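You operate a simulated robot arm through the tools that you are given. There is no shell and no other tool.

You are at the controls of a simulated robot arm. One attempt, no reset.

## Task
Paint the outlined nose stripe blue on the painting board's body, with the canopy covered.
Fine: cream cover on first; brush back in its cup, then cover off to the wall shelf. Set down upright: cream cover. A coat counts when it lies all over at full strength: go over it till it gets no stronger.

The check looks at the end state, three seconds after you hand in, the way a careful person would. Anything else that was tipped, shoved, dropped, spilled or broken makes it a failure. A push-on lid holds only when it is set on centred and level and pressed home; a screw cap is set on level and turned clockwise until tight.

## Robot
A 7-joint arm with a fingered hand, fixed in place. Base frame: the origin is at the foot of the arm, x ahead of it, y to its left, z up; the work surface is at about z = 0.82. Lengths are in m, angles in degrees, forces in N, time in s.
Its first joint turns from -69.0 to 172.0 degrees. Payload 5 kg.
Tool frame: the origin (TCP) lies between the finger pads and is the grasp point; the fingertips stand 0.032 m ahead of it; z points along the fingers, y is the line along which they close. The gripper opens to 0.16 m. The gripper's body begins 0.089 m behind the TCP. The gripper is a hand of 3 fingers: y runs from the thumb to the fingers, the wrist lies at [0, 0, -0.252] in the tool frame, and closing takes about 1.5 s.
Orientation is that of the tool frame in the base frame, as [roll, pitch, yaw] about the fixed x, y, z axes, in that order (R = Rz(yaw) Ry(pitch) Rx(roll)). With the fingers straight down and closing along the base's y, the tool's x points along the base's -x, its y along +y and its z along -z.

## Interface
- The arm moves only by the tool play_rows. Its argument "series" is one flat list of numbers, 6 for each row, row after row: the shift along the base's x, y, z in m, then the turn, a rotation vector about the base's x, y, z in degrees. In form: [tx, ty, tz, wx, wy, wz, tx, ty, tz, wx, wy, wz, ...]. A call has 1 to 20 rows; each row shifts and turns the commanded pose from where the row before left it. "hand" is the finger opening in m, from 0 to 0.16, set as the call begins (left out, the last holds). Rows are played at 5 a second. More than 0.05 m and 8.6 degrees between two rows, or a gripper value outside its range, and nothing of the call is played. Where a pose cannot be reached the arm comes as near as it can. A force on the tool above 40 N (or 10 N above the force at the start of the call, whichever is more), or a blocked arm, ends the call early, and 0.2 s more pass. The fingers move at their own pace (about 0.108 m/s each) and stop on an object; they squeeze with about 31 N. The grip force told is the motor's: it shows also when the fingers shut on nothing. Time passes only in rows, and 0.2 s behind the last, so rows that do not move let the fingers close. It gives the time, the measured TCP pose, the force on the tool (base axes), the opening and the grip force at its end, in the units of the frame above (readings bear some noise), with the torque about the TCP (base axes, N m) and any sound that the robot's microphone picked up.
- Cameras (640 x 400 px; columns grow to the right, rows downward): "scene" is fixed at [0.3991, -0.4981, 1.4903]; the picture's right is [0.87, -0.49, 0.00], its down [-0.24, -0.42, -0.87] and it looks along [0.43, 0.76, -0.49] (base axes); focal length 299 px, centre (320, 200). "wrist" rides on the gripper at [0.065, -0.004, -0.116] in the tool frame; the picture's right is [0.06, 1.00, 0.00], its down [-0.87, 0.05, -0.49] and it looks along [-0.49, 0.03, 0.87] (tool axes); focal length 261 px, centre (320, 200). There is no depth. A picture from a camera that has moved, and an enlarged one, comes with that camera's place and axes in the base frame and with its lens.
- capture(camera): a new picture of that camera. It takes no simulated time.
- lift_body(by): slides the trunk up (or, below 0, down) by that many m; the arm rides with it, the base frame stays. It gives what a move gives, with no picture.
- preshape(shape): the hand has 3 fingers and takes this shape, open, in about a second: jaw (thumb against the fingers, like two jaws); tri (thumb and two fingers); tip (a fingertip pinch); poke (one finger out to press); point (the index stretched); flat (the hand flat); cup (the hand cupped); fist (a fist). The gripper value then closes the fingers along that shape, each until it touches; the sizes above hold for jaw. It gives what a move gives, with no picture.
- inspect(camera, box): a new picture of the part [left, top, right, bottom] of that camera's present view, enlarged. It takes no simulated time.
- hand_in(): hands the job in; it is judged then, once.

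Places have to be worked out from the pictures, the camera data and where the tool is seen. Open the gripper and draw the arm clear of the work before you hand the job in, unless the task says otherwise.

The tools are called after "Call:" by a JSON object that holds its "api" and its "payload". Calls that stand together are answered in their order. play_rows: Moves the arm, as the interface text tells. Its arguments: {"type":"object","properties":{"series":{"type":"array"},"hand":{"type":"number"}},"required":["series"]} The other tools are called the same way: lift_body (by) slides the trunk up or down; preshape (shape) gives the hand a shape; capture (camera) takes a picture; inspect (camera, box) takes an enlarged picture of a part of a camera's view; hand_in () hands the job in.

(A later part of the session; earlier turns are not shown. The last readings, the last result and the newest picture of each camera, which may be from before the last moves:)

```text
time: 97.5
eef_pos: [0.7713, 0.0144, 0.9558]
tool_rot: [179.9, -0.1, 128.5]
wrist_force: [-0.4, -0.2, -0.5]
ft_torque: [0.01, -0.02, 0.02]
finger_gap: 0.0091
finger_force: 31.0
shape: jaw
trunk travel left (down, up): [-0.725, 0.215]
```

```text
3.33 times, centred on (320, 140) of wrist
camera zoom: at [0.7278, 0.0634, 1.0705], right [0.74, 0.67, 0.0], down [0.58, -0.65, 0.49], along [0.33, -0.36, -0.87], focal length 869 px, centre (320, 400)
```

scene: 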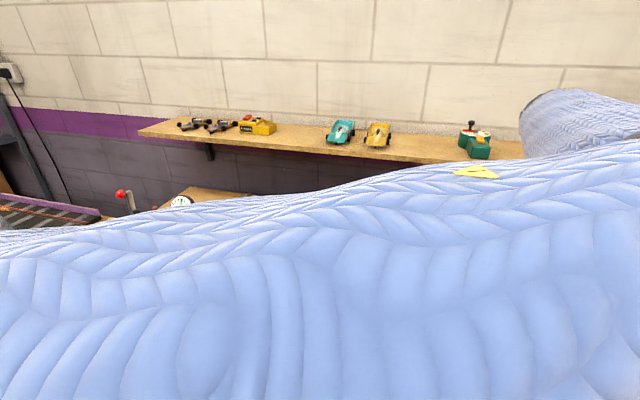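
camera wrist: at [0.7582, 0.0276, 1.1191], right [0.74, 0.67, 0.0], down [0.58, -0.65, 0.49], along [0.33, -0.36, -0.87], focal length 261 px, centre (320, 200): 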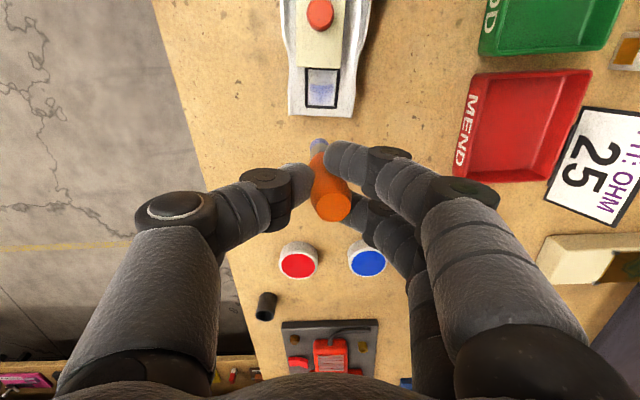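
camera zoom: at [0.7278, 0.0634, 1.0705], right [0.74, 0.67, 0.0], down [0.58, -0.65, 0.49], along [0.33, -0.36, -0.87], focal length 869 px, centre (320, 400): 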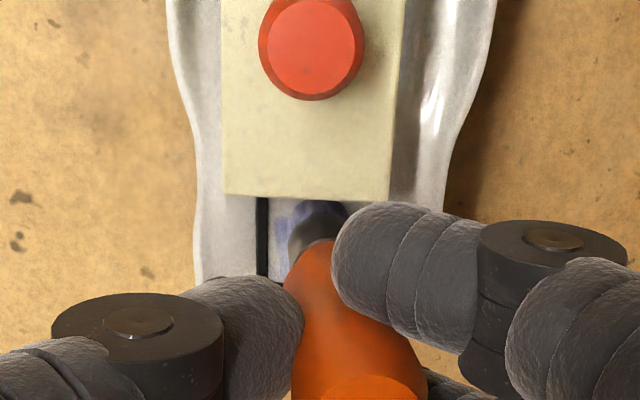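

I overshot on the way back, and the 19 N push slid the brush up a little in the grip, so the tip is now just off the surface. I'll lower gently in 1 mm steps to regain light contact.

Call:
{"api": "play_rows", "payload": {"series": [0, 0, -0.001, 0, 0, 0, 0, 0, 0, 0, 0, 0]}}

Call:
{"api": "play_rows", "payload": {"series": [0, 0, -0.001, 0, 0, 0, 0, 0, 0, 0, 0, 0]}}

Call:
{"api": "play_rows", "payload": {"series": [0, 0, -0.001, 0, 0, 0, 0, 0, 0, 0, 0, 0]}}

```text
time: 98.1
eef_pos: [0.7701, 0.0164, 0.9553]
tool_rot: [-180.0, -0.1, 128.5]
wrist_force: [0.5, -0.4, 4.3]
ft_torque: [-0.07, -0.05, 0.0]
finger_gap: 0.0092
finger_force: 31.1
shape: jaw
trunk travel left (down, up): [-0.725, 0.215]
```

```text
time: 98.7
eef_pos: [0.7695, 0.0155, 0.9563]
tool_rot: [179.8, 0.1, 128.5]
wrist_force: [2.0, -1.1, 10.5]
ft_torque: [-0.07, -0.1, -0.01]
finger_gap: 0.0093
finger_force: 31.0
shape: jaw
trunk travel left (down, up): [-0.725, 0.215]
```

```text
time: 99.3
eef_pos: [0.7707, 0.0158, 0.9548]
tool_rot: [179.9, 0.1, 128.5]
wrist_force: [2.4, -0.9, 19.3]
ft_torque: [0.0, -0.15, -0.01]
finger_gap: 0.0095
finger_force: 30.8
shape: jaw
trunk travel left (down, up): [-0.725, 0.215]
```

Contact came back after the first millimetre, so I'll back off 1.5 mm to a light touch and stroke laterally here.

Call:
{"api": "play_rows", "payload": {"series": [0, 0, 0.0015, 0, 0, 0, 0, 0, 0, 0, 0, 0]}}

Call:
{"api": "play_rows", "payload": {"series": [0.0024, 0.0019, 0, 0, 0, 0, 0.0024, 0.0019, 0, 0, 0, 0, 0, 0, 0, 0, 0, 0]}}

Call:
{"api": "play_rows", "payload": {"series": [-0.0024, -0.0019, 0, 0, 0, 0, -0.0024, -0.0019, 0, 0, 0, 0, -0.0024, -0.0019, 0, 0, 0, 0, -0.0024, -0.0019, 0, 0, 0, 0, 0, 0, 0, 0, 0, 0]}}

Call:
{"api": "play_rows", "payload": {"series": [0.0024, 0.0019, 0, 0, 0, 0, 0.0024, 0.0019, 0, 0, 0, 0, 0.0024, 0.0019, 0, 0, 0, 0, 0.0024, 0.0019, 0, 0, 0, 0, 0, 0, 0, 0, 0, 0]}}

```text
time: 99.9
eef_pos: [0.7707, 0.0146, 0.9537]
tool_rot: [180.0, 0.0, 128.6]
wrist_force: [2.3, -1.0, 11.3]
ft_torque: [0.0, -0.13, 0.02]
finger_gap: 0.0094
finger_force: 30.4
shape: jaw
trunk travel left (down, up): [-0.725, 0.215]
```

```text
time: 100.7
eef_pos: [0.7755, 0.0197, 0.9552]
tool_rot: [-180.0, 0.0, 128.5]
wrist_force: [-0.3, -2.5, 3.1]
ft_torque: [-0.18, 0.06, -0.02]
finger_gap: 0.0086
finger_force: 30.8
shape: jaw
trunk travel left (down, up): [-0.725, 0.215]
```

```text
time: 101.9
eef_pos: [0.7655, 0.0111, 0.9551]
tool_rot: [-179.9, -0.1, 128.5]
wrist_force: [2.2, 0.1, 4.0]
ft_torque: [0.02, -0.17, -0.02]
finger_gap: 0.0091
finger_force: 31.3
shape: jaw
trunk travel left (down, up): [-0.725, 0.215]
```

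```text
time: 103.1
eef_pos: [0.775, 0.0187, 0.9546]
tool_rot: [-180.0, 0.0, 128.4]
wrist_force: [-0.6, -0.8, 1.1]
ft_torque: [-0.04, 0.0, 0.01]
finger_gap: 0.0093
finger_force: 30.9
shape: jaw
trunk travel left (down, up): [-0.725, 0.215]
```

Call:
{"api": "play_rows", "payload": {"series": [0, 0, 0.01, 0, 0, 0, 0.01, -0.0125, 0.02, 0, 0, 0, 0.015, -0.0187, 0.02, 0, 0, 0, 0, 0, 0, 0, 0, 0]}}

Call:
{"api": "inspect", "payload": {"camera": "wrist", "box": [250, 60, 370, 150]}}

```text
time: 104.1
eef_pos: [0.801, -0.0106, 1.0049]
tool_rot: [179.9, 0.0, 128.6]
wrist_force: [-0.2, 0.7, 0.3]
ft_torque: [0.01, 0.02, -0.02]
finger_gap: 0.0089
finger_force: 31.2
shape: jaw
trunk travel left (down, up): [-0.725, 0.215]
```

```text
4.44 times, centred on (310, 105) of wrist
camera zoom: at [0.7576, 0.0369, 1.1199], right [0.74, 0.67, 0.0], down [0.58, -0.65, 0.49], along [0.33, -0.36, -0.87], focal length 1158 px, centre (364, 622)
```

zoom: 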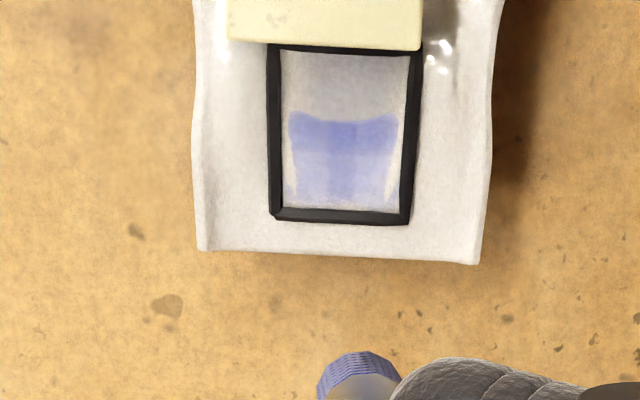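

The paint's rear edge hasn't advanced, and the nose corners now measure about 5 mm further back than before. I need to check whether the car or its board has moved, so I'll take fuller pictures.

Call:
{"api": "capture", "payload": {"camera": "wrist"}}

Call:
{"api": "capture", "payload": {"camera": "scene"}}

Call:
{"api": "inspect", "payload": {"camera": "wrist", "box": [220, 0, 480, 160]}}

```text
taken
camera wrist: at [0.7576, 0.0369, 1.1199], right [0.74, 0.67, 0.0], down [0.58, -0.65, 0.49], along [0.33, -0.36, -0.87], focal length 261 px, centre (320, 200)
```

wrist: 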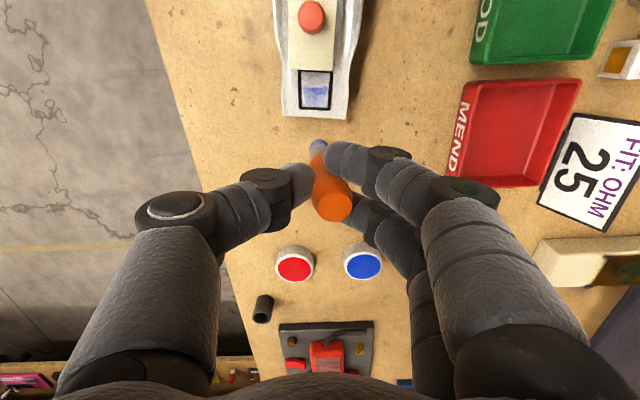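

```text
taken
```

scene: 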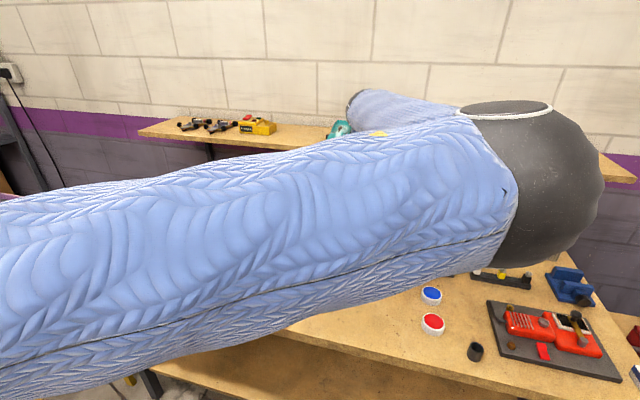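

```text
2.46 times, centred on (350, 80) of wrist
camera zoom: at [0.7576, 0.0369, 1.1199], right [0.74, 0.67, 0.0], down [0.58, -0.65, 0.49], along [0.33, -0.36, -0.87], focal length 642 px, centre (246, 495)
```

zoom: 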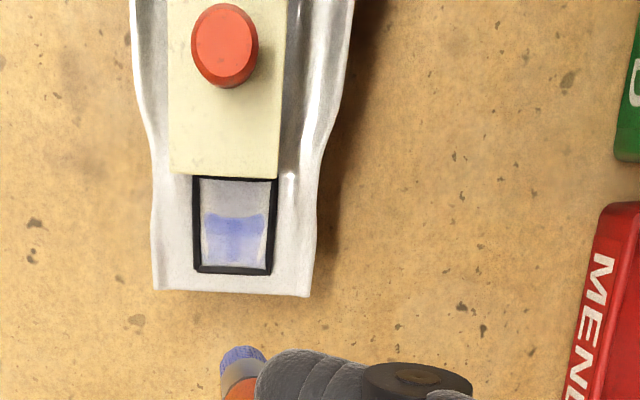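

The dishes measure the same as before, so the camera data is sound. The car with its cover really has slid about 5.6 mm tailward, from my hard diagonal press. I'll keep forces low from here and come straight down. First I'll reload at the blue dish.

Call:
{"api": "play_rows", "payload": {"series": [0, 0, 0.03, 0, 0, 0, 0.0349, -0.0205, 0.01, 0, 0, 0, 0.0349, -0.0205, 0, 0, 0, 0, 0.0349, -0.0205, 0, 0, 0, 0, 0.0349, -0.0205, 0, 0, 0, 0, 0.0351, -0.0205, 0, 0, 0, 0, 0, 0, -0.03, 0, 0, 0, 0, 0, -0.03, 0, 0, 0, 0, 0, 0, 0, 0, 0]}}

Call:
{"api": "capture", "payload": {"camera": "wrist"}}

Call:
{"api": "inspect", "payload": {"camera": "wrist", "box": [240, 80, 400, 200]}}

```text
time: 106.1
eef_pos: [0.9751, -0.1133, 0.9854]
tool_rot: [-179.9, 0.0, 128.6]
wrist_force: [-0.7, -0.9, -0.5]
ft_torque: [-0.02, -0.01, 0.03]
finger_gap: 0.0089
finger_force: 31.1
shape: jaw
trunk travel left (down, up): [-0.725, 0.215]
```

```text
taken
camera wrist: at [0.9315, -0.0653, 1.1009], right [0.74, 0.67, 0.0], down [0.58, -0.65, 0.49], along [0.33, -0.36, -0.87], focal length 261 px, centre (320, 200)
```

wrist: 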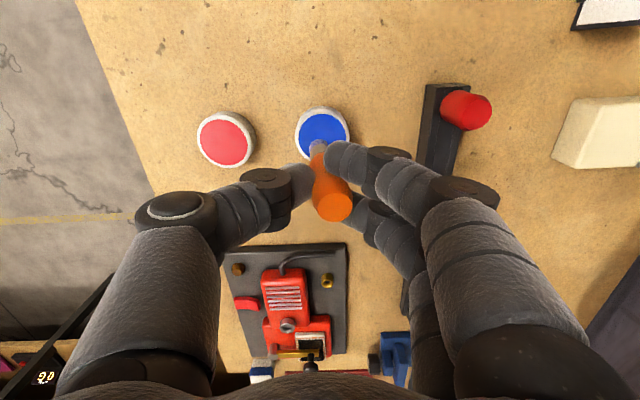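

```text
3.33 times, centred on (320, 140) of wrist
camera zoom: at [0.9315, -0.0653, 1.1009], right [0.74, 0.67, 0.0], down [0.58, -0.65, 0.49], along [0.33, -0.36, -0.87], focal length 869 px, centre (320, 400)
```

zoom: 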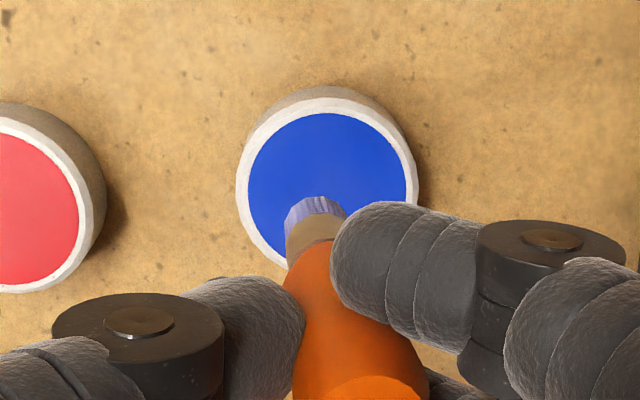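

The tip is over the blue paint. I'll lower to contact and wiggle a little to load it well.

Call:
{"api": "play_rows", "payload": {"series": [0, 0, -0.025, 0, 0, 0, 0, 0, -0.02, 0, 0, 0, 0, 0, -0.006, 0, 0, 0, 0, 0, 0, 0, 0, 0]}}

Call:
{"api": "play_rows", "payload": {"series": [0, 0, -0.002, 0, 0, 0, 0, 0, 0, 0, 0, 0]}}

Call:
{"api": "play_rows", "payload": {"series": [0, 0, -0.002, 0, 0, 0, 0, 0, 0, 0, 0, 0]}}

```text
time: 107.1
eef_pos: [0.9749, -0.1134, 0.9338]
tool_rot: [179.9, 0.0, 128.5]
wrist_force: [-1.5, 0.3, -1.2]
ft_torque: [-0.02, 0.0, 0.0]
finger_gap: 0.0088
finger_force: 31.2
shape: jaw
trunk travel left (down, up): [-0.725, 0.215]
```

```text
time: 107.7
eef_pos: [0.975, -0.1129, 0.9307]
tool_rot: [-180.0, 0.0, 128.5]
wrist_force: [0.6, 0.3, 1.8]
ft_torque: [-0.01, -0.02, -0.02]
finger_gap: 0.009
finger_force: 30.8
shape: jaw
trunk travel left (down, up): [-0.725, 0.215]
```

```text
time: 108.3
eef_pos: [0.9748, -0.1135, 0.9325]
tool_rot: [179.8, 0.1, 128.5]
wrist_force: [-1.2, -0.9, 15.2]
ft_torque: [-0.02, -0.09, 0.0]
finger_gap: 0.009
finger_force: 31.6
shape: jaw
trunk travel left (down, up): [-0.725, 0.215]
```

Call:
{"api": "play_rows", "payload": {"series": [0, 0, 0.0012, 0, 0, 0, 0, 0, 0, 0, 0, 0, 0, 0, 0, 0, 0, 0, 0, 0, 0, 0, 0, 0, 0, 0, 0, 0, 0, 0, 0, 0, 0, 0, 0, 0, 0, 0, 0.003, 0, 0, 0, 0, 0, -0.003, 0, 0, 0, 0, 0, 0, 0, 0, 0, 0, 0, 0.003, 0, 0, 0, 0, 0, -0.003, 0, 0, 0, 0, 0, 0, 0, 0, 0, 0, 0, 0, 0, 0, 0]}}

Call:
{"api": "play_rows", "payload": {"series": [0, 0, 0.01, 0, 0, 0, 0, 0, 0.03, 0, 0, 0, 0, 0, 0.03, 0, 0, 0, 0, 0, 0, 0, 0, 0]}}

Call:
{"api": "inspect", "payload": {"camera": "wrist", "box": [260, 90, 380, 180]}}

```text
time: 111.1
eef_pos: [0.9753, -0.1137, 0.9311]
tool_rot: [179.9, -0.1, 128.5]
wrist_force: [-0.4, -0.3, 11.7]
ft_torque: [0.0, -0.05, -0.02]
finger_gap: 0.009
finger_force: 30.8
shape: jaw
trunk travel left (down, up): [-0.725, 0.215]
```

```text
time: 112.1
eef_pos: [0.9759, -0.1142, 0.9999]
tool_rot: [-180.0, 0.1, 128.5]
wrist_force: [-0.4, -0.1, -0.4]
ft_torque: [0.04, 0.01, -0.01]
finger_gap: 0.0088
finger_force: 30.8
shape: jaw
trunk travel left (down, up): [-0.725, 0.215]
```

```text
4.44 times, centred on (320, 135) of wrist
camera zoom: at [0.9325, -0.0648, 1.1146], right [0.74, 0.67, 0.0], down [0.58, -0.65, 0.49], along [0.33, -0.36, -0.87], focal length 1158 px, centre (320, 489)
```

zoom: 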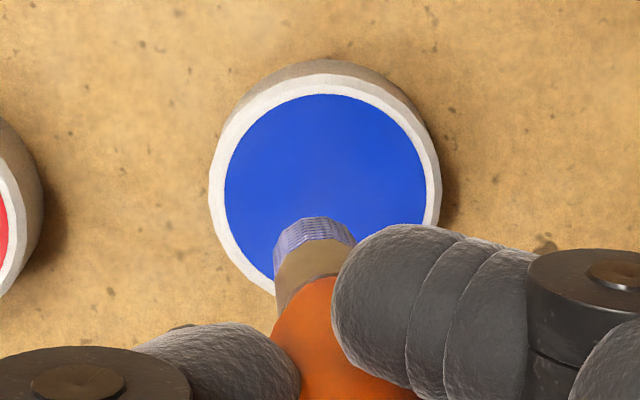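

The brush is loaded. I'll return over the patch, tilting the tool 10° so the handle leans toward the nose away from the cover, and aim the tip at the rear third of the patch.

Call:
{"api": "play_rows", "payload": {"series": [0, 0, 0.035, 0, 0, 0, -0.0333, 0.0206, 0, 0, 0, 0, -0.0333, 0.0206, 0, 0, 0, 0, -0.0333, 0.0206, 0, 0, 0, 0, -0.0333, 0.0206, 0, 3.9, 3.125, 0, -0.0333, 0.0206, 0, 3.9, 3.125, 0, -0.0331, 0.0206, 0, 0, 0, 0, 0, 0, -0.03, 0, 0, 0, 0, 0, -0.025, 0, 0, 0, 0, 0, 0, 0, 0, 0]}}

Call:
{"api": "capture", "payload": {"camera": "wrist"}}

Call:
{"api": "inspect", "payload": {"camera": "wrist", "box": [240, 80, 400, 200]}}

```text
time: 114.3
eef_pos: [0.7745, 0.0087, 0.9793]
tool_rot: [-180.0, -9.9, 128.5]
wrist_force: [0.7, 0.4, -0.4]
ft_torque: [0.0, 0.03, -0.04]
finger_gap: 0.0091
finger_force: 30.9
shape: jaw
trunk travel left (down, up): [-0.725, 0.215]
```

```text
taken
camera wrist: at [0.7458, 0.0401, 1.105], right [0.74, 0.67, 0.01], down [0.63, -0.7, 0.33], along [0.23, -0.24, -0.94], focal length 261 px, centre (320, 200)
```

wrist: 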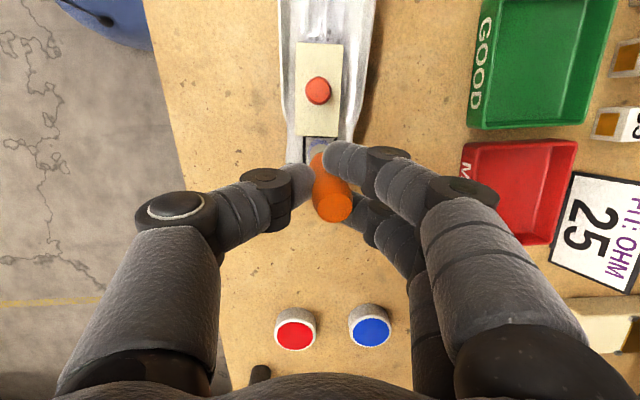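

```text
3.33 times, centred on (320, 140) of wrist
camera zoom: at [0.7458, 0.0401, 1.105], right [0.74, 0.67, 0.01], down [0.63, -0.7, 0.33], along [0.23, -0.24, -0.94], focal length 869 px, centre (320, 400)
```

zoom: 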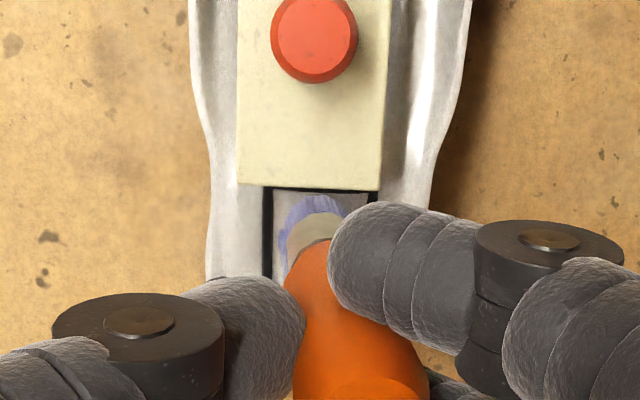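

Call:
{"api": "play_rows", "payload": {"series": [0, 0, -0.008, 0, 0, 0, 0, 0, -0.007, 0, 0, 0, 0, 0, 0, 0, 0, 0]}}

Call:
{"api": "play_rows", "payload": {"series": [0, 0, -0.002, 0, 0, 0, 0, 0, 0, 0, 0, 0]}}

Call:
{"api": "play_rows", "payload": {"series": [0, 0, -0.0015, 0, 0, 0, 0, 0, 0, 0, 0, 0]}}

```text
time: 115.1
eef_pos: [0.7761, 0.0088, 0.9669]
tool_rot: [180.0, -10.1, 128.4]
wrist_force: [0.9, -0.4, 0.7]
ft_torque: [0.02, 0.02, 0.01]
finger_gap: 0.0088
finger_force: 31.1
shape: jaw
trunk travel left (down, up): [-0.725, 0.215]
```

```text
time: 115.7
eef_pos: [0.7744, 0.0089, 0.9642]
tool_rot: [180.0, -10.1, 128.5]
wrist_force: [-0.3, -0.3, 0.2]
ft_torque: [0.03, 0.0, 0.0]
finger_gap: 0.0087
finger_force: 31.6
shape: jaw
trunk travel left (down, up): [-0.725, 0.215]
```

```text
time: 116.3
eef_pos: [0.7764, 0.0091, 0.9635]
tool_rot: [-179.9, -10.0, 128.6]
wrist_force: [-0.4, 0.2, -0.2]
ft_torque: [-0.02, 0.0, 0.02]
finger_gap: 0.0086
finger_force: 31.1
shape: jaw
trunk travel left (down, up): [-0.725, 0.215]
```

Call:
{"api": "play_rows", "payload": {"series": [0, 0, -0.0015, 0, 0, 0, 0, 0, 0, 0, 0, 0]}}

Call:
{"api": "play_rows", "payload": {"series": [0, 0, -0.001, 0, 0, 0, 0, 0, 0, 0, 0, 0]}}

Call:
{"api": "play_rows", "payload": {"series": [0, 0, -0.001, 0, 0, 0, 0, 0, 0, 0, 0, 0]}}

```text
time: 116.9
eef_pos: [0.7758, 0.0095, 0.9609]
tool_rot: [-179.9, -10.1, 128.5]
wrist_force: [0.1, 0.3, -0.2]
ft_torque: [0.02, -0.05, 0.0]
finger_gap: 0.0087
finger_force: 31.1
shape: jaw
trunk travel left (down, up): [-0.725, 0.215]
```

```text
time: 117.5
eef_pos: [0.7766, 0.0095, 0.9607]
tool_rot: [-180.0, -10.0, 128.5]
wrist_force: [0.0, -0.5, 0.3]
ft_torque: [0.02, -0.01, -0.02]
finger_gap: 0.009
finger_force: 30.9
shape: jaw
trunk travel left (down, up): [-0.725, 0.215]
```

```text
time: 118.1
eef_pos: [0.7758, 0.0092, 0.9588]
tool_rot: [-180.0, -10.0, 128.6]
wrist_force: [0.6, 0.7, -0.9]
ft_torque: [0.0, -0.01, 0.0]
finger_gap: 0.0085
finger_force: 30.9
shape: jaw
trunk travel left (down, up): [-0.725, 0.215]
```

Call:
{"api": "play_rows", "payload": {"series": [0, 0, -0.001, 0, 0, 0, 0, 0, 0, 0, 0, 0]}}

Call:
{"api": "play_rows", "payload": {"series": [0, 0, -0.0007, 0, 0, 0, 0, 0, 0, 0, 0, 0]}}

Call:
{"api": "inspect", "payload": {"camera": "wrist", "box": [240, 80, 400, 200]}}

```text
time: 118.7
eef_pos: [0.7764, 0.0085, 0.9585]
tool_rot: [180.0, -10.0, 128.5]
wrist_force: [1.1, -0.4, 1.1]
ft_torque: [0.01, -0.03, 0.02]
finger_gap: 0.0089
finger_force: 31.1
shape: jaw
trunk travel left (down, up): [-0.725, 0.215]
```

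```text
time: 119.3
eef_pos: [0.775, 0.0093, 0.9591]
tool_rot: [-179.9, -10.0, 128.5]
wrist_force: [0.7, -0.8, 7.1]
ft_torque: [0.0, -0.04, -0.04]
finger_gap: 0.0088
finger_force: 31.3
shape: jaw
trunk travel left (down, up): [-0.725, 0.215]
```

```text
3.33 times, centred on (320, 140) of wrist
camera zoom: at [0.7458, 0.0411, 1.0826], right [0.74, 0.67, 0.01], down [0.63, -0.7, 0.33], along [0.23, -0.24, -0.94], focal length 869 px, centre (320, 400)
```

zoom: 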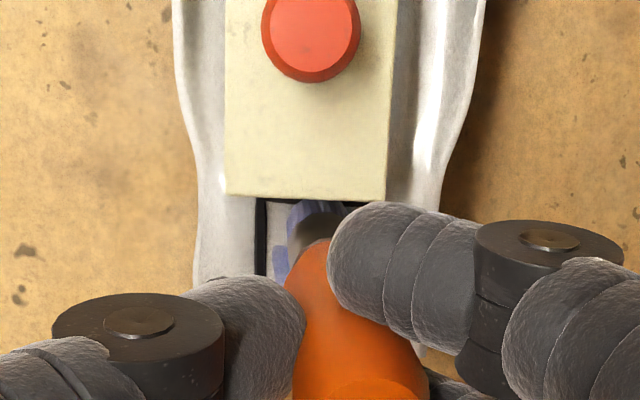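

Light contact of about 7 N over the rear part. I'll make lateral strokes of ±6 mm here at this light pressure.

Call:
{"api": "play_rows", "payload": {"series": [0.0024, 0.0019, 0, 0, 0, 0, 0.0024, 0.0019, 0, 0, 0, 0, -0.0024, -0.0019, 0, 0, 0, 0, -0.0024, -0.0019, 0, 0, 0, 0, -0.0024, -0.0019, 0, 0, 0, 0, -0.0024, -0.0019, 0, 0, 0, 0, 0.0024, 0.0019, 0, 0, 0, 0, 0.0024, 0.0019, 0, 0, 0, 0]}}

Call:
{"api": "play_rows", "payload": {"series": [0.0024, 0.0019, 0, 0, 0, 0, 0.0024, 0.0019, 0, 0, 0, 0, -0.0024, -0.0019, 0, 0, 0, 0, -0.0024, -0.0019, 0, 0, 0, 0, -0.0024, -0.0019, 0, 0, 0, 0, -0.0024, -0.0019, 0, 0, 0, 0, 0.0024, 0.0019, 0, 0, 0, 0, 0.0024, 0.0019, 0, 0, 0, 0]}}

Call:
{"api": "play_rows", "payload": {"series": [0, 0, 0.01, 0, 0, 0, 0.01, -0.0125, 0.02, 0, 0, 0, 0.0188, -0.0234, 0.02, 0, 0, 0, 0.0062, -0.0078, 0, 0, 0, 0, 0, 0, 0, 0, 0, 0]}}

Call:
{"api": "capture", "payload": {"camera": "wrist"}}

Call:
{"api": "inspect", "payload": {"camera": "wrist", "box": [260, 70, 380, 160]}}

```text
time: 121.1
eef_pos: [0.7742, 0.0094, 0.9576]
tool_rot: [180.0, -10.0, 128.5]
wrist_force: [0.5, -2.1, 12.2]
ft_torque: [-0.06, 0.03, 0.0]
finger_gap: 0.0093
finger_force: 31.0
shape: jaw
trunk travel left (down, up): [-0.725, 0.215]
```

```text
time: 122.9
eef_pos: [0.7762, 0.0079, 0.957]
tool_rot: [179.9, -10.0, 128.5]
wrist_force: [0.2, -2.1, 8.2]
ft_torque: [0.0, 0.01, 0.02]
finger_gap: 0.0091
finger_force: 30.7
shape: jaw
trunk travel left (down, up): [-0.725, 0.215]
```

```text
time: 124.1
eef_pos: [0.8109, -0.0359, 1.0078]
tool_rot: [180.0, -9.9, 128.5]
wrist_force: [-0.9, 0.1, 0.4]
ft_torque: [0.02, -0.02, -0.02]
finger_gap: 0.0087
finger_force: 31.2
shape: jaw
trunk travel left (down, up): [-0.725, 0.215]
```

```text
taken
camera wrist: at [0.781, -0.0033, 1.1316], right [0.74, 0.67, 0.01], down [0.63, -0.7, 0.33], along [0.23, -0.24, -0.94], focal length 261 px, centre (320, 200)
```

wrist: 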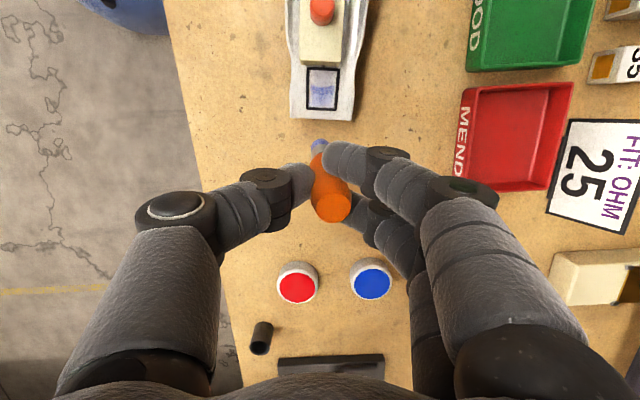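

```text
4.44 times, centred on (320, 115) of wrist
camera zoom: at [0.781, -0.0033, 1.1316], right [0.74, 0.67, 0.01], down [0.63, -0.7, 0.33], along [0.23, -0.24, -0.94], focal length 1158 px, centre (320, 578)
```

zoom: 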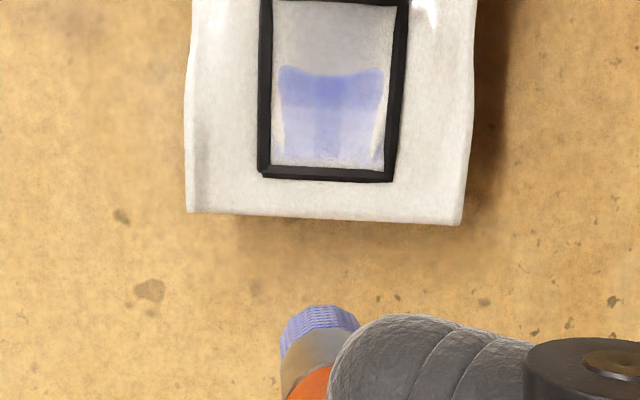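

The car hasn't moved further. The painted patch looks like a flat sheet that the sculpted body partly rises through at the rear, so the visible boundary doesn't show where the brush has been. I'll take a closer look at it.

Call:
{"api": "inspect", "payload": {"camera": "wrist", "box": [296, 60, 348, 112]}}

```text
7.69 times, centred on (322, 86) of wrist
camera zoom: at [0.781, -0.0033, 1.1316], right [0.74, 0.67, 0.01], down [0.63, -0.7, 0.33], along [0.23, -0.24, -0.94], focal length 2005 px, centre (305, 1077)
```

zoom: 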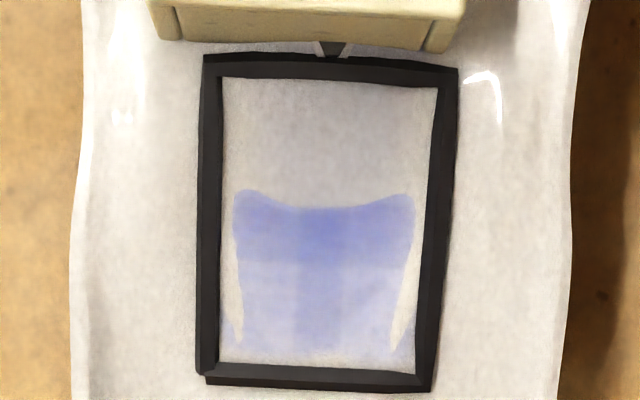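

The patch seems to be a 3×3 grid of cells, with the middle row strongest so far and the nose row pale, especially at its left and right. The rear row is hidden under the body skin. I'll work the nose row next with wider sweeps at light pressure.

Call:
{"api": "play_rows", "payload": {"series": [-0.0112, 0.015, -0.01, 0, 0, 0, -0.0113, 0.0151, -0.015, 0, 0, 0, 0, 0, -0.02, 0, 0, 0, 0, 0, 0, 0, 0, 0]}}

Call:
{"api": "play_rows", "payload": {"series": [0, 0, -0.004, 0, 0, 0, 0, 0, 0, 0, 0, 0]}}

Call:
{"api": "inspect", "payload": {"camera": "wrist", "box": [240, 80, 400, 200]}}

```text
time: 125.1
eef_pos: [0.7865, -0.0047, 0.9639]
tool_rot: [-180.0, -10.0, 128.5]
wrist_force: [0.4, 0.8, -0.8]
ft_torque: [0.02, -0.04, 0.01]
finger_gap: 0.0087
finger_force: 31.0
shape: jaw
trunk travel left (down, up): [-0.725, 0.215]
```

```text
time: 125.7
eef_pos: [0.7864, -0.004, 0.9584]
tool_rot: [180.0, -10.0, 128.6]
wrist_force: [0.8, 0.3, 0.2]
ft_torque: [-0.02, 0.0, 0.03]
finger_gap: 0.0086
finger_force: 31.4
shape: jaw
trunk travel left (down, up): [-0.725, 0.215]
```

```text
3.33 times, centred on (320, 140) of wrist
camera zoom: at [0.7572, 0.0275, 1.0834], right [0.74, 0.67, 0.01], down [0.63, -0.7, 0.33], along [0.23, -0.24, -0.94], focal length 869 px, centre (320, 400)
```

zoom: 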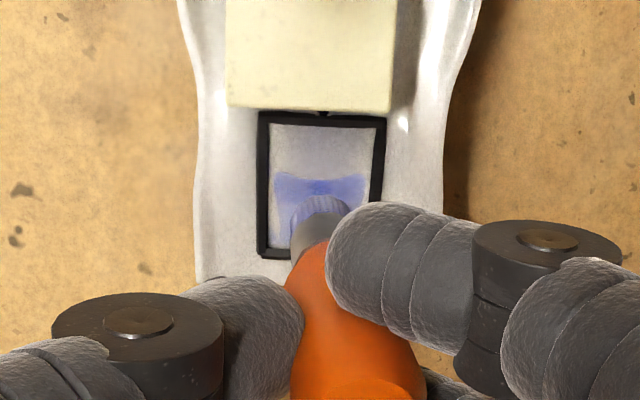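

Call:
{"api": "play_rows", "payload": {"series": [0, 0, -0.003, 0, 0, 0, 0, 0, 0, 0, 0, 0]}}

Call:
{"api": "play_rows", "payload": {"series": [0, 0, -0.0015, 0, 0, 0, 0, 0, 0, 0, 0, 0]}}

Call:
{"api": "play_rows", "payload": {"series": [0, 0, -0.001, 0, 0, 0, 0, 0, 0, 0, 0, 0]}}

```text
time: 126.3
eef_pos: [0.7867, -0.0045, 0.9556]
tool_rot: [-179.9, -10.0, 128.5]
wrist_force: [-0.2, -0.5, -0.1]
ft_torque: [0.03, 0.01, -0.01]
finger_gap: 0.0089
finger_force: 30.8
shape: jaw
trunk travel left (down, up): [-0.725, 0.215]
```

```text
time: 126.9
eef_pos: [0.7883, -0.0048, 0.9545]
tool_rot: [-180.0, -10.0, 128.5]
wrist_force: [-0.2, 0.5, 0.4]
ft_torque: [-0.01, 0.01, -0.01]
finger_gap: 0.0087
finger_force: 31.1
shape: jaw
trunk travel left (down, up): [-0.725, 0.215]
```

```text
time: 127.5
eef_pos: [0.7877, -0.0036, 0.9535]
tool_rot: [-180.0, -10.0, 128.5]
wrist_force: [0.7, 0.0, -1.2]
ft_torque: [-0.01, 0.02, 0.01]
finger_gap: 0.0086
finger_force: 30.9
shape: jaw
trunk travel left (down, up): [-0.725, 0.215]
```

Call:
{"api": "play_rows", "payload": {"series": [0, 0, -0.001, 0, 0, 0, 0, 0, 0, 0, 0, 0]}}

Call:
{"api": "play_rows", "payload": {"series": [0, 0, -0.001, 0, 0, 0, 0, 0, 0, 0, 0, 0]}}

Call:
{"api": "inspect", "payload": {"camera": "wrist", "box": [240, 80, 400, 200]}}

```text
time: 128.1
eef_pos: [0.7877, -0.0039, 0.9508]
tool_rot: [180.0, -10.0, 128.5]
wrist_force: [-0.3, 0.2, -0.6]
ft_torque: [0.0, 0.0, 0.01]
finger_gap: 0.0085
finger_force: 30.8
shape: jaw
trunk travel left (down, up): [-0.725, 0.215]
```

```text
time: 128.7
eef_pos: [0.7888, -0.0047, 0.9504]
tool_rot: [-179.9, -9.9, 128.5]
wrist_force: [0.1, 0.3, -0.7]
ft_torque: [0.0, -0.02, 0.04]
finger_gap: 0.0087
finger_force: 31.1
shape: jaw
trunk travel left (down, up): [-0.725, 0.215]
```

```text
3.33 times, centred on (320, 140) of wrist
camera zoom: at [0.7586, 0.028, 1.0755], right [0.74, 0.67, 0.01], down [0.63, -0.7, 0.33], along [0.23, -0.24, -0.94], focal length 869 px, centre (320, 400)
```

zoom: 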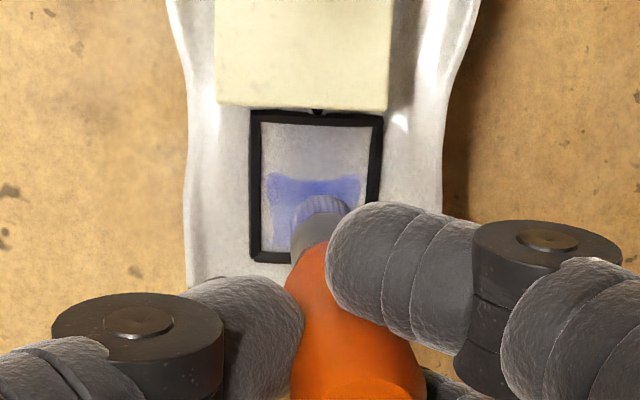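

Call:
{"api": "play_rows", "payload": {"series": [0, 0, -0.001, 0, 0, 0, 0, 0, 0, 0, 0, 0]}}

Call:
{"api": "play_rows", "payload": {"series": [0, 0, -0.001, 0, 0, 0, 0, 0, 0, 0, 0, 0]}}

Call:
{"api": "play_rows", "payload": {"series": [0, 0, -0.001, 0, 0, 0, 0, 0, 0, 0, 0, 0]}}

```text
time: 129.3
eef_pos: [0.7885, -0.0044, 0.9492]
tool_rot: [-179.9, -10.0, 128.6]
wrist_force: [0.5, -0.3, -0.8]
ft_torque: [0.03, 0.01, 0.01]
finger_gap: 0.0088
finger_force: 31.2
shape: jaw
trunk travel left (down, up): [-0.725, 0.215]
```

```text
time: 129.9
eef_pos: [0.7882, -0.0046, 0.9483]
tool_rot: [180.0, -10.0, 128.5]
wrist_force: [0.9, -0.5, 1.0]
ft_torque: [0.02, 0.02, 0.01]
finger_gap: 0.0087
finger_force: 31.4
shape: jaw
trunk travel left (down, up): [-0.725, 0.215]
```

```text
time: 130.5
eef_pos: [0.7874, -0.0042, 0.9493]
tool_rot: [179.9, -10.1, 128.5]
wrist_force: [1.4, -1.6, 7.8]
ft_torque: [0.03, -0.03, 0.02]
finger_gap: 0.0086
finger_force: 30.6
shape: jaw
trunk travel left (down, up): [-0.725, 0.215]
```

Contact on the nose row at about 8 N. I'll make lateral sweeps of ±8 mm here.

Call:
{"api": "play_rows", "payload": {"series": [0.0021, 0.0017, 0, 0, 0, 0, 0.0021, 0.0017, 0, 0, 0, 0, 0.0021, 0.0017, 0, 0, 0, 0, -0.0021, -0.0017, 0, 0, 0, 0, -0.0021, -0.0017, 0, 0, 0, 0, -0.0021, -0.0017, 0, 0, 0, 0, -0.0021, -0.0017, 0, 0, 0, 0, -0.0021, -0.0017, 0, 0, 0, 0, -0.0021, -0.0017, 0, 0, 0, 0, 0.0021, 0.0017, 0, 0, 0, 0, 0.0021, 0.0017, 0, 0, 0, 0, 0.0021, 0.0017, 0, 0, 0, 0]}}

Call:
{"api": "inspect", "payload": {"camera": "wrist", "box": [240, 80, 400, 200]}}

Call:
{"api": "play_rows", "payload": {"series": [0.0021, 0.0017, 0, 0, 0, 0, 0.0021, 0.0017, 0, 0, 0, 0, 0.0021, 0.0017, 0, 0, 0, 0, -0.0021, -0.0017, 0, 0, 0, 0, -0.0021, -0.0017, 0, 0, 0, 0, -0.0021, -0.0017, 0, 0, 0, 0, -0.0021, -0.0017, 0, 0, 0, 0, -0.0021, -0.0017, 0, 0, 0, 0, -0.0021, -0.0017, 0, 0, 0, 0, 0.0021, 0.0017, 0, 0, 0, 0, 0.0021, 0.0017, 0, 0, 0, 0, 0.0021, 0.0017, 0, 0, 0, 0]}}

Call:
{"api": "inspect", "payload": {"camera": "wrist", "box": [240, 80, 400, 200]}}

```text
time: 133.1
eef_pos: [0.7882, -0.0046, 0.9478]
tool_rot: [-179.9, -10.0, 128.6]
wrist_force: [1.2, -3.7, 14.3]
ft_torque: [-0.01, -0.03, -0.03]
finger_gap: 0.0092
finger_force: 31.1
shape: jaw
trunk travel left (down, up): [-0.725, 0.215]
```

```text
3.33 times, centred on (320, 140) of wrist
camera zoom: at [0.7575, 0.0274, 1.0728], right [0.74, 0.67, 0.01], down [0.63, -0.7, 0.33], along [0.23, -0.24, -0.94], focal length 869 px, centre (320, 400)
```

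zoom: 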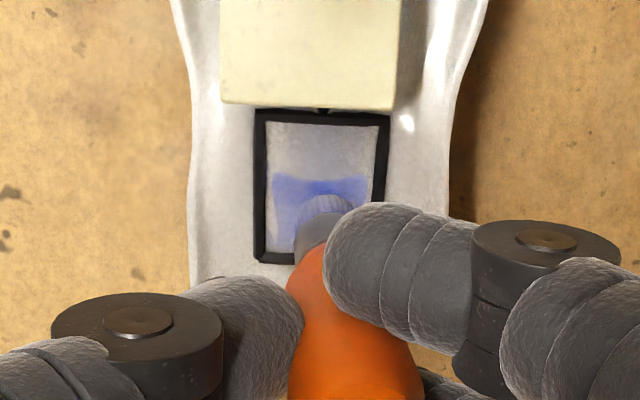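

```text
time: 135.7
eef_pos: [0.7882, -0.0039, 0.9488]
tool_rot: [-180.0, -10.0, 128.7]
wrist_force: [2.0, -4.1, 14.2]
ft_torque: [-0.1, -0.02, 0.01]
finger_gap: 0.0093
finger_force: 30.9
shape: jaw
trunk travel left (down, up): [-0.725, 0.215]
```

```text
3.33 times, centred on (320, 140) of wrist
camera zoom: at [0.7572, 0.0276, 1.0727], right [0.74, 0.67, 0.01], down [0.63, -0.7, 0.33], along [0.23, -0.24, -0.94], focal length 869 px, centre (320, 400)
```

zoom: 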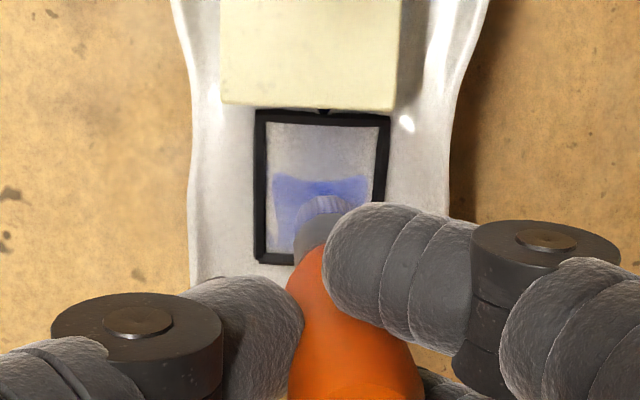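

Call:
{"api": "play_rows", "payload": {"series": [0, 0, 0.01, 0, 0, 0, 0.0125, -0.0156, 0.02, 0, 0, 0, 0.0125, -0.0156, 0.02, 0, 0, 0, 0, 0, 0, 0, 0, 0]}}

Call:
{"api": "capture", "payload": {"camera": "wrist"}}

Call:
{"api": "inspect", "payload": {"camera": "wrist", "box": [290, 60, 354, 110]}}

```text
time: 136.7
eef_pos: [0.813, -0.0354, 0.9978]
tool_rot: [-180.0, -10.0, 128.5]
wrist_force: [-0.2, -0.4, -0.9]
ft_torque: [0.0, 0.0, 0.0]
finger_gap: 0.0086
finger_force: 31.0
shape: jaw
trunk travel left (down, up): [-0.725, 0.215]
```

```text
taken
camera wrist: at [0.783, -0.003, 1.1225], right [0.74, 0.67, 0.01], down [0.63, -0.7, 0.33], along [0.23, -0.24, -0.94], focal length 261 px, centre (320, 200)
```

wrist: 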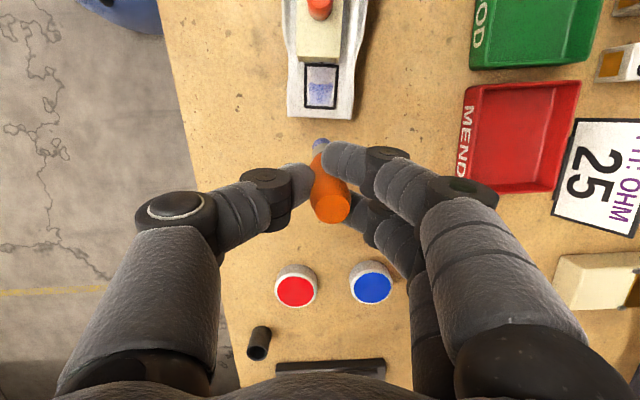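

```text
8.00 times, centred on (322, 85) of wrist
camera zoom: at [0.783, -0.003, 1.1225], right [0.74, 0.67, 0.01], down [0.63, -0.7, 0.33], along [0.23, -0.24, -0.94], focal length 2085 px, centre (304, 1120)
```

zoom: 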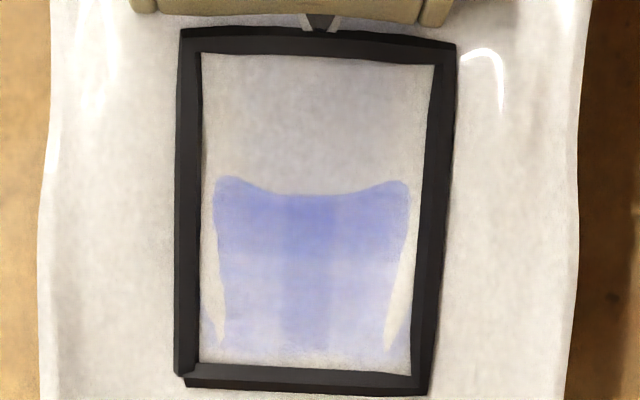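

Coverage is growing but still pale, so many more passes are needed. I'll go back for the middle row, this time with more sweeps.

Call:
{"api": "play_rows", "payload": {"series": [-0.0155, 0.0189, 0, 0, 0, 0, -0.0156, 0.0189, -0.012, 0, 0, 0, 0, 0, -0.02, 0, 0, 0, 0, 0, -0.009, 0, 0, 0, 0, 0, 0, 0, 0, 0]}}

Call:
{"api": "play_rows", "payload": {"series": [0, 0, -0.0015, 0, 0, 0, 0, 0, 0, 0, 0, 0]}}

Call:
{"api": "play_rows", "payload": {"series": [0, 0, -0.001, 0, 0, 0, 0, 0, 0, 0, 0, 0]}}

```text
time: 137.9
eef_pos: [0.7816, 0.0008, 0.9578]
tool_rot: [180.0, -10.0, 128.6]
wrist_force: [0.6, 0.1, -1.1]
ft_torque: [-0.01, -0.01, 0.0]
finger_gap: 0.009
finger_force: 30.8
shape: jaw
trunk travel left (down, up): [-0.725, 0.215]
```

```text
time: 138.5
eef_pos: [0.7822, 0.002, 0.9553]
tool_rot: [-179.9, -10.0, 128.4]
wrist_force: [-0.3, -0.1, 0.0]
ft_torque: [-0.01, 0.0, -0.01]
finger_gap: 0.0088
finger_force: 31.1
shape: jaw
trunk travel left (down, up): [-0.725, 0.215]
```

```text
time: 139.1
eef_pos: [0.783, 0.0011, 0.954]
tool_rot: [180.0, -10.0, 128.6]
wrist_force: [1.0, -1.0, 0.7]
ft_torque: [0.0, -0.04, 0.01]
finger_gap: 0.0087
finger_force: 31.2
shape: jaw
trunk travel left (down, up): [-0.725, 0.215]
```

Call:
{"api": "play_rows", "payload": {"series": [0, 0, -0.001, 0, 0, 0, 0, 0, 0, 0, 0, 0]}}

Call:
{"api": "play_rows", "payload": {"series": [0, 0, -0.0007, 0, 0, 0, 0, 0, 0, 0, 0, 0]}}

```text
time: 139.7
eef_pos: [0.7833, 0.0026, 0.9528]
tool_rot: [180.0, -10.0, 128.6]
wrist_force: [-0.4, 0.2, -0.4]
ft_torque: [0.02, 0.02, -0.01]
finger_gap: 0.0089
finger_force: 30.7
shape: jaw
trunk travel left (down, up): [-0.725, 0.215]
```

```text
time: 140.3
eef_pos: [0.7823, 0.0021, 0.9519]
tool_rot: [-180.0, -10.0, 128.5]
wrist_force: [0.2, 0.1, 0.0]
ft_torque: [-0.03, -0.02, -0.02]
finger_gap: 0.0089
finger_force: 31.3
shape: jaw
trunk travel left (down, up): [-0.725, 0.215]
```

Call:
{"api": "play_rows", "payload": {"series": [0, 0, -0.001, 0, 0, 0, 0, 0, 0, 0, 0, 0]}}

Call:
{"api": "play_rows", "payload": {"series": [0, 0, -0.0007, 0, 0, 0, 0, 0, 0, 0, 0, 0]}}

```text
time: 140.9
eef_pos: [0.7824, 0.0032, 0.9512]
tool_rot: [180.0, -10.1, 128.6]
wrist_force: [1.5, -0.3, 0.2]
ft_torque: [0.01, 0.02, 0.0]
finger_gap: 0.0088
finger_force: 31.1
shape: jaw
trunk travel left (down, up): [-0.725, 0.215]
```

```text
time: 141.5
eef_pos: [0.7822, 0.0032, 0.9518]
tool_rot: [-179.9, -10.0, 128.5]
wrist_force: [1.4, -0.7, 4.9]
ft_torque: [0.01, -0.03, 0.01]
finger_gap: 0.0087
finger_force: 31.2
shape: jaw
trunk travel left (down, up): [-0.725, 0.215]
```

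Light contact on the middle row (5 N). I'll run several sweep cycles here.

Call:
{"api": "play_rows", "payload": {"series": [0.0031, 0.0025, 0, 0, 0, 0, 0.0031, 0.0025, 0, 0, 0, 0, -0.0031, -0.0025, 0, 0, 0, 0, -0.0031, -0.0025, 0, 0, 0, 0, -0.0031, -0.0025, 0, 0, 0, 0, -0.0031, -0.0025, 0, 0, 0, 0, 0.0031, 0.0025, 0, 0, 0, 0, 0.0031, 0.0025, 0, 0, 0, 0, 0.0031, 0.0025, 0, 0, 0, 0, 0.0031, 0.0025, 0, 0, 0, 0, -0.0031, -0.0025, 0, 0, 0, 0, -0.0031, -0.0025, 0, 0, 0, 0, -0.0031, -0.0025, 0, 0, 0, 0, -0.0031, -0.0025, 0, 0, 0, 0, 0.0031, 0.0025, 0, 0, 0, 0, 0.0031, 0.0025, 0, 0, 0, 0]}}

Call:
{"api": "play_rows", "payload": {"series": [0.0031, 0.0025, 0, 0, 0, 0, 0.0031, 0.0025, 0, 0, 0, 0, -0.0031, -0.0025, 0, 0, 0, 0, -0.0031, -0.0025, 0, 0, 0, 0, -0.0031, -0.0025, 0, 0, 0, 0, -0.0031, -0.0025, 0, 0, 0, 0, 0.0031, 0.0025, 0, 0, 0, 0, 0.0031, 0.0025, 0, 0, 0, 0, 0.0031, 0.0025, 0, 0, 0, 0, 0.0031, 0.0025, 0, 0, 0, 0, -0.0031, -0.0025, 0, 0, 0, 0, -0.0031, -0.0025, 0, 0, 0, 0, -0.0031, -0.0025, 0, 0, 0, 0, -0.0031, -0.0025, 0, 0, 0, 0, 0.0031, 0.0025, 0, 0, 0, 0, 0.0031, 0.0025, 0, 0, 0, 0]}}

Call:
{"api": "play_rows", "payload": {"series": [0, 0, 0.01, 0, 0, 0, 0.0125, -0.0156, 0.02, 0, 0, 0, 0.0125, -0.0156, 0.02, 0, 0, 0, 0.006, -0.0078, 0, 0, 0, 0, 0, 0, 0, 0, 0, 0]}}

Call:
{"api": "inspect", "payload": {"camera": "wrist", "box": [290, 60, 354, 110]}}

```text
time: 144.9
eef_pos: [0.7818, 0.0019, 0.9513]
tool_rot: [-180.0, -10.1, 128.5]
wrist_force: [0.0, -2.4, 6.6]
ft_torque: [-0.12, 0.11, 0.02]
finger_gap: 0.0089
finger_force: 31.2
shape: jaw
trunk travel left (down, up): [-0.725, 0.215]
```

```text
time: 148.3
eef_pos: [0.7817, 0.0014, 0.9513]
tool_rot: [-180.0, -10.0, 128.5]
wrist_force: [-1.4, -2.6, 4.8]
ft_torque: [-0.06, 0.17, 0.05]
finger_gap: 0.0089
finger_force: 31.3
shape: jaw
trunk travel left (down, up): [-0.725, 0.215]
```

```text
time: 149.5
eef_pos: [0.8121, -0.0357, 1.0005]
tool_rot: [180.0, -10.0, 128.5]
wrist_force: [0.0, -1.3, -0.1]
ft_torque: [-0.03, 0.0, -0.01]
finger_gap: 0.009
finger_force: 31.0
shape: jaw
trunk travel left (down, up): [-0.725, 0.215]
```

```text
8.00 times, centred on (322, 85) of wrist
camera zoom: at [0.7827, -0.0035, 1.1258], right [0.74, 0.67, 0.01], down [0.63, -0.7, 0.33], along [0.23, -0.24, -0.94], focal length 2085 px, centre (304, 1120)
```

zoom: 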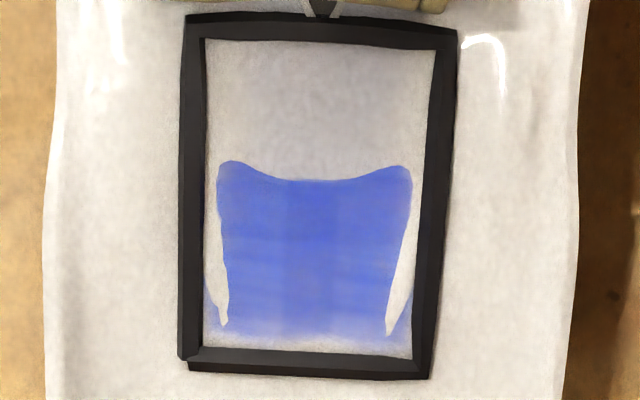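

That made a big difference: the visible part is now a solid mid-blue. I'll carry on, slightly nose-ward of the last line so the front edge and corners also build up.

Call:
{"api": "play_rows", "payload": {"series": [-0.0134, 0.017, 0, 0, 0, 0, -0.0135, 0.017, -0.012, 0, 0, 0, 0, 0, -0.02, 0, 0, 0, 0, 0, -0.0155, 0, 0, 0, 0, 0, 0, 0, 0, 0]}}

Call:
{"api": "play_rows", "payload": {"series": [0, 0, -0.001, 0, 0, 0, 0, 0, 0, 0, 0, 0]}}

Call:
{"api": "play_rows", "payload": {"series": [0, 0, -0.001, 0, 0, 0, 0, 0, 0, 0, 0, 0]}}

```text
time: 150.7
eef_pos: [0.7852, -0.0037, 0.9545]
tool_rot: [180.0, -10.0, 128.4]
wrist_force: [-0.6, -0.4, -0.3]
ft_torque: [-0.02, 0.03, 0.01]
finger_gap: 0.0089
finger_force: 31.5
shape: jaw
trunk travel left (down, up): [-0.725, 0.215]
```

```text
time: 151.3
eef_pos: [0.7859, -0.0031, 0.9531]
tool_rot: [180.0, -10.0, 128.6]
wrist_force: [0.9, -0.8, -0.8]
ft_torque: [0.01, 0.0, -0.02]
finger_gap: 0.0088
finger_force: 30.6
shape: jaw
trunk travel left (down, up): [-0.725, 0.215]
```

```text
time: 151.9
eef_pos: [0.786, -0.0032, 0.9519]
tool_rot: [180.0, -10.0, 128.4]
wrist_force: [0.5, 0.1, 0.4]
ft_torque: [-0.02, 0.0, 0.01]
finger_gap: 0.009
finger_force: 30.9
shape: jaw
trunk travel left (down, up): [-0.725, 0.215]
```

Call:
{"api": "play_rows", "payload": {"series": [0, 0, -0.0015, 0, 0, 0, 0, 0, 0, 0, 0, 0]}}

Call:
{"api": "play_rows", "payload": {"series": [0, 0, -0.001, 0, 0, 0, 0, 0, 0, 0, 0, 0]}}

Call:
{"api": "play_rows", "payload": {"series": [0, 0, -0.0008, 0, 0, 0, 0, 0, 0, 0, 0, 0]}}

```text
time: 152.5
eef_pos: [0.7852, -0.0025, 0.95]
tool_rot: [180.0, -10.0, 128.5]
wrist_force: [-0.3, 0.0, -0.4]
ft_torque: [-0.01, -0.02, 0.0]
finger_gap: 0.0089
finger_force: 30.4
shape: jaw
trunk travel left (down, up): [-0.725, 0.215]
```

```text
time: 153.1
eef_pos: [0.7865, -0.0039, 0.9496]
tool_rot: [-180.0, -10.0, 128.4]
wrist_force: [-0.8, -0.6, 0.0]
ft_torque: [-0.01, -0.06, 0.0]
finger_gap: 0.0088
finger_force: 30.4
shape: jaw
trunk travel left (down, up): [-0.725, 0.215]
```

```text
time: 153.7
eef_pos: [0.7865, -0.002, 0.9494]
tool_rot: [-179.9, -10.0, 128.4]
wrist_force: [1.3, -1.2, 5.2]
ft_torque: [0.03, -0.02, 0.02]
finger_gap: 0.0088
finger_force: 30.5
shape: jaw
trunk travel left (down, up): [-0.725, 0.215]
```

Call:
{"api": "play_rows", "payload": {"series": [0.0034, 0.0027, 0, 0, 0, 0, 0.0034, 0.0027, 0, 0, 0, 0, -0.0034, -0.0027, 0, 0, 0, 0, -0.0034, -0.0027, 0, 0, 0, 0, -0.0034, -0.0027, 0, 0, 0, 0, -0.0034, -0.0027, 0, 0, 0, 0, 0.0034, 0.0027, 0, 0, 0, 0, 0.0034, 0.0027, 0, 0, 0, 0, 0.0034, 0.0027, 0, 0, 0, 0, 0.0034, 0.0027, 0, 0, 0, 0, -0.0034, -0.0027, 0, 0, 0, 0, -0.0034, -0.0027, 0, 0, 0, 0, -0.0034, -0.0027, 0, 0, 0, 0, -0.0034, -0.0027, 0, 0, 0, 0, 0.0034, 0.0027, 0, 0, 0, 0, 0.0034, 0.0027, 0, 0, 0, 0]}}

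Call:
{"api": "play_rows", "payload": {"series": [0.0034, 0.0027, 0, 0, 0, 0, 0.0034, 0.0027, 0, 0, 0, 0, -0.0034, -0.0027, 0, 0, 0, 0, -0.0034, -0.0027, 0, 0, 0, 0, -0.0034, -0.0027, 0, 0, 0, 0, -0.0034, -0.0027, 0, 0, 0, 0, 0.0034, 0.0027, 0, 0, 0, 0, 0.0034, 0.0027, 0, 0, 0, 0, 0.0034, 0.0027, 0, 0, 0, 0, 0.0034, 0.0027, 0, 0, 0, 0, -0.0034, -0.0027, 0, 0, 0, 0, -0.0034, -0.0027, 0, 0, 0, 0, -0.0034, -0.0027, 0, 0, 0, 0, -0.0034, -0.0027, 0, 0, 0, 0, 0.0034, 0.0027, 0, 0, 0, 0, 0.0034, 0.0027, 0, 0, 0, 0]}}

Call:
{"api": "play_rows", "payload": {"series": [0, 0, 0.01, 0, 0, 0, 0.0125, -0.0156, 0.02, 0, 0, 0, 0.0125, -0.0156, 0.02, 0, 0, 0, 0.002, -0.0025, 0, 0, 0, 0, 0, 0, 0, 0, 0, 0]}}

Call:
{"api": "inspect", "payload": {"camera": "wrist", "box": [290, 60, 354, 110]}}

```text
time: 157.1
eef_pos: [0.7865, -0.003, 0.9496]
tool_rot: [-180.0, -10.0, 128.4]
wrist_force: [0.0, -1.9, 3.6]
ft_torque: [-0.14, 0.12, 0.03]
finger_gap: 0.0088
finger_force: 31.0
shape: jaw
trunk travel left (down, up): [-0.725, 0.215]
```

```text
time: 160.5
eef_pos: [0.7845, -0.0039, 0.948]
tool_rot: [180.0, -10.1, 128.6]
wrist_force: [1.1, -3.2, 10.2]
ft_torque: [-0.08, 0.12, 0.03]
finger_gap: 0.0089
finger_force: 30.9
shape: jaw
trunk travel left (down, up): [-0.725, 0.215]
```

```text
time: 161.7
eef_pos: [0.8124, -0.0354, 0.9985]
tool_rot: [180.0, -10.0, 128.5]
wrist_force: [-0.8, -0.1, -0.8]
ft_torque: [-0.03, -0.02, -0.01]
finger_gap: 0.0085
finger_force: 31.1
shape: jaw
trunk travel left (down, up): [-0.725, 0.215]
```

```text
8.00 times, centred on (322, 85) of wrist
camera zoom: at [0.7834, -0.004, 1.1232], right [0.74, 0.67, 0.01], down [0.63, -0.7, 0.33], along [0.23, -0.24, -0.94], focal length 2085 px, centre (304, 1120)
```

zoom: 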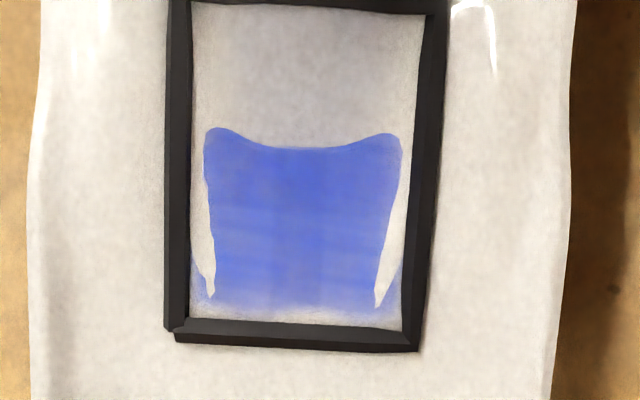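

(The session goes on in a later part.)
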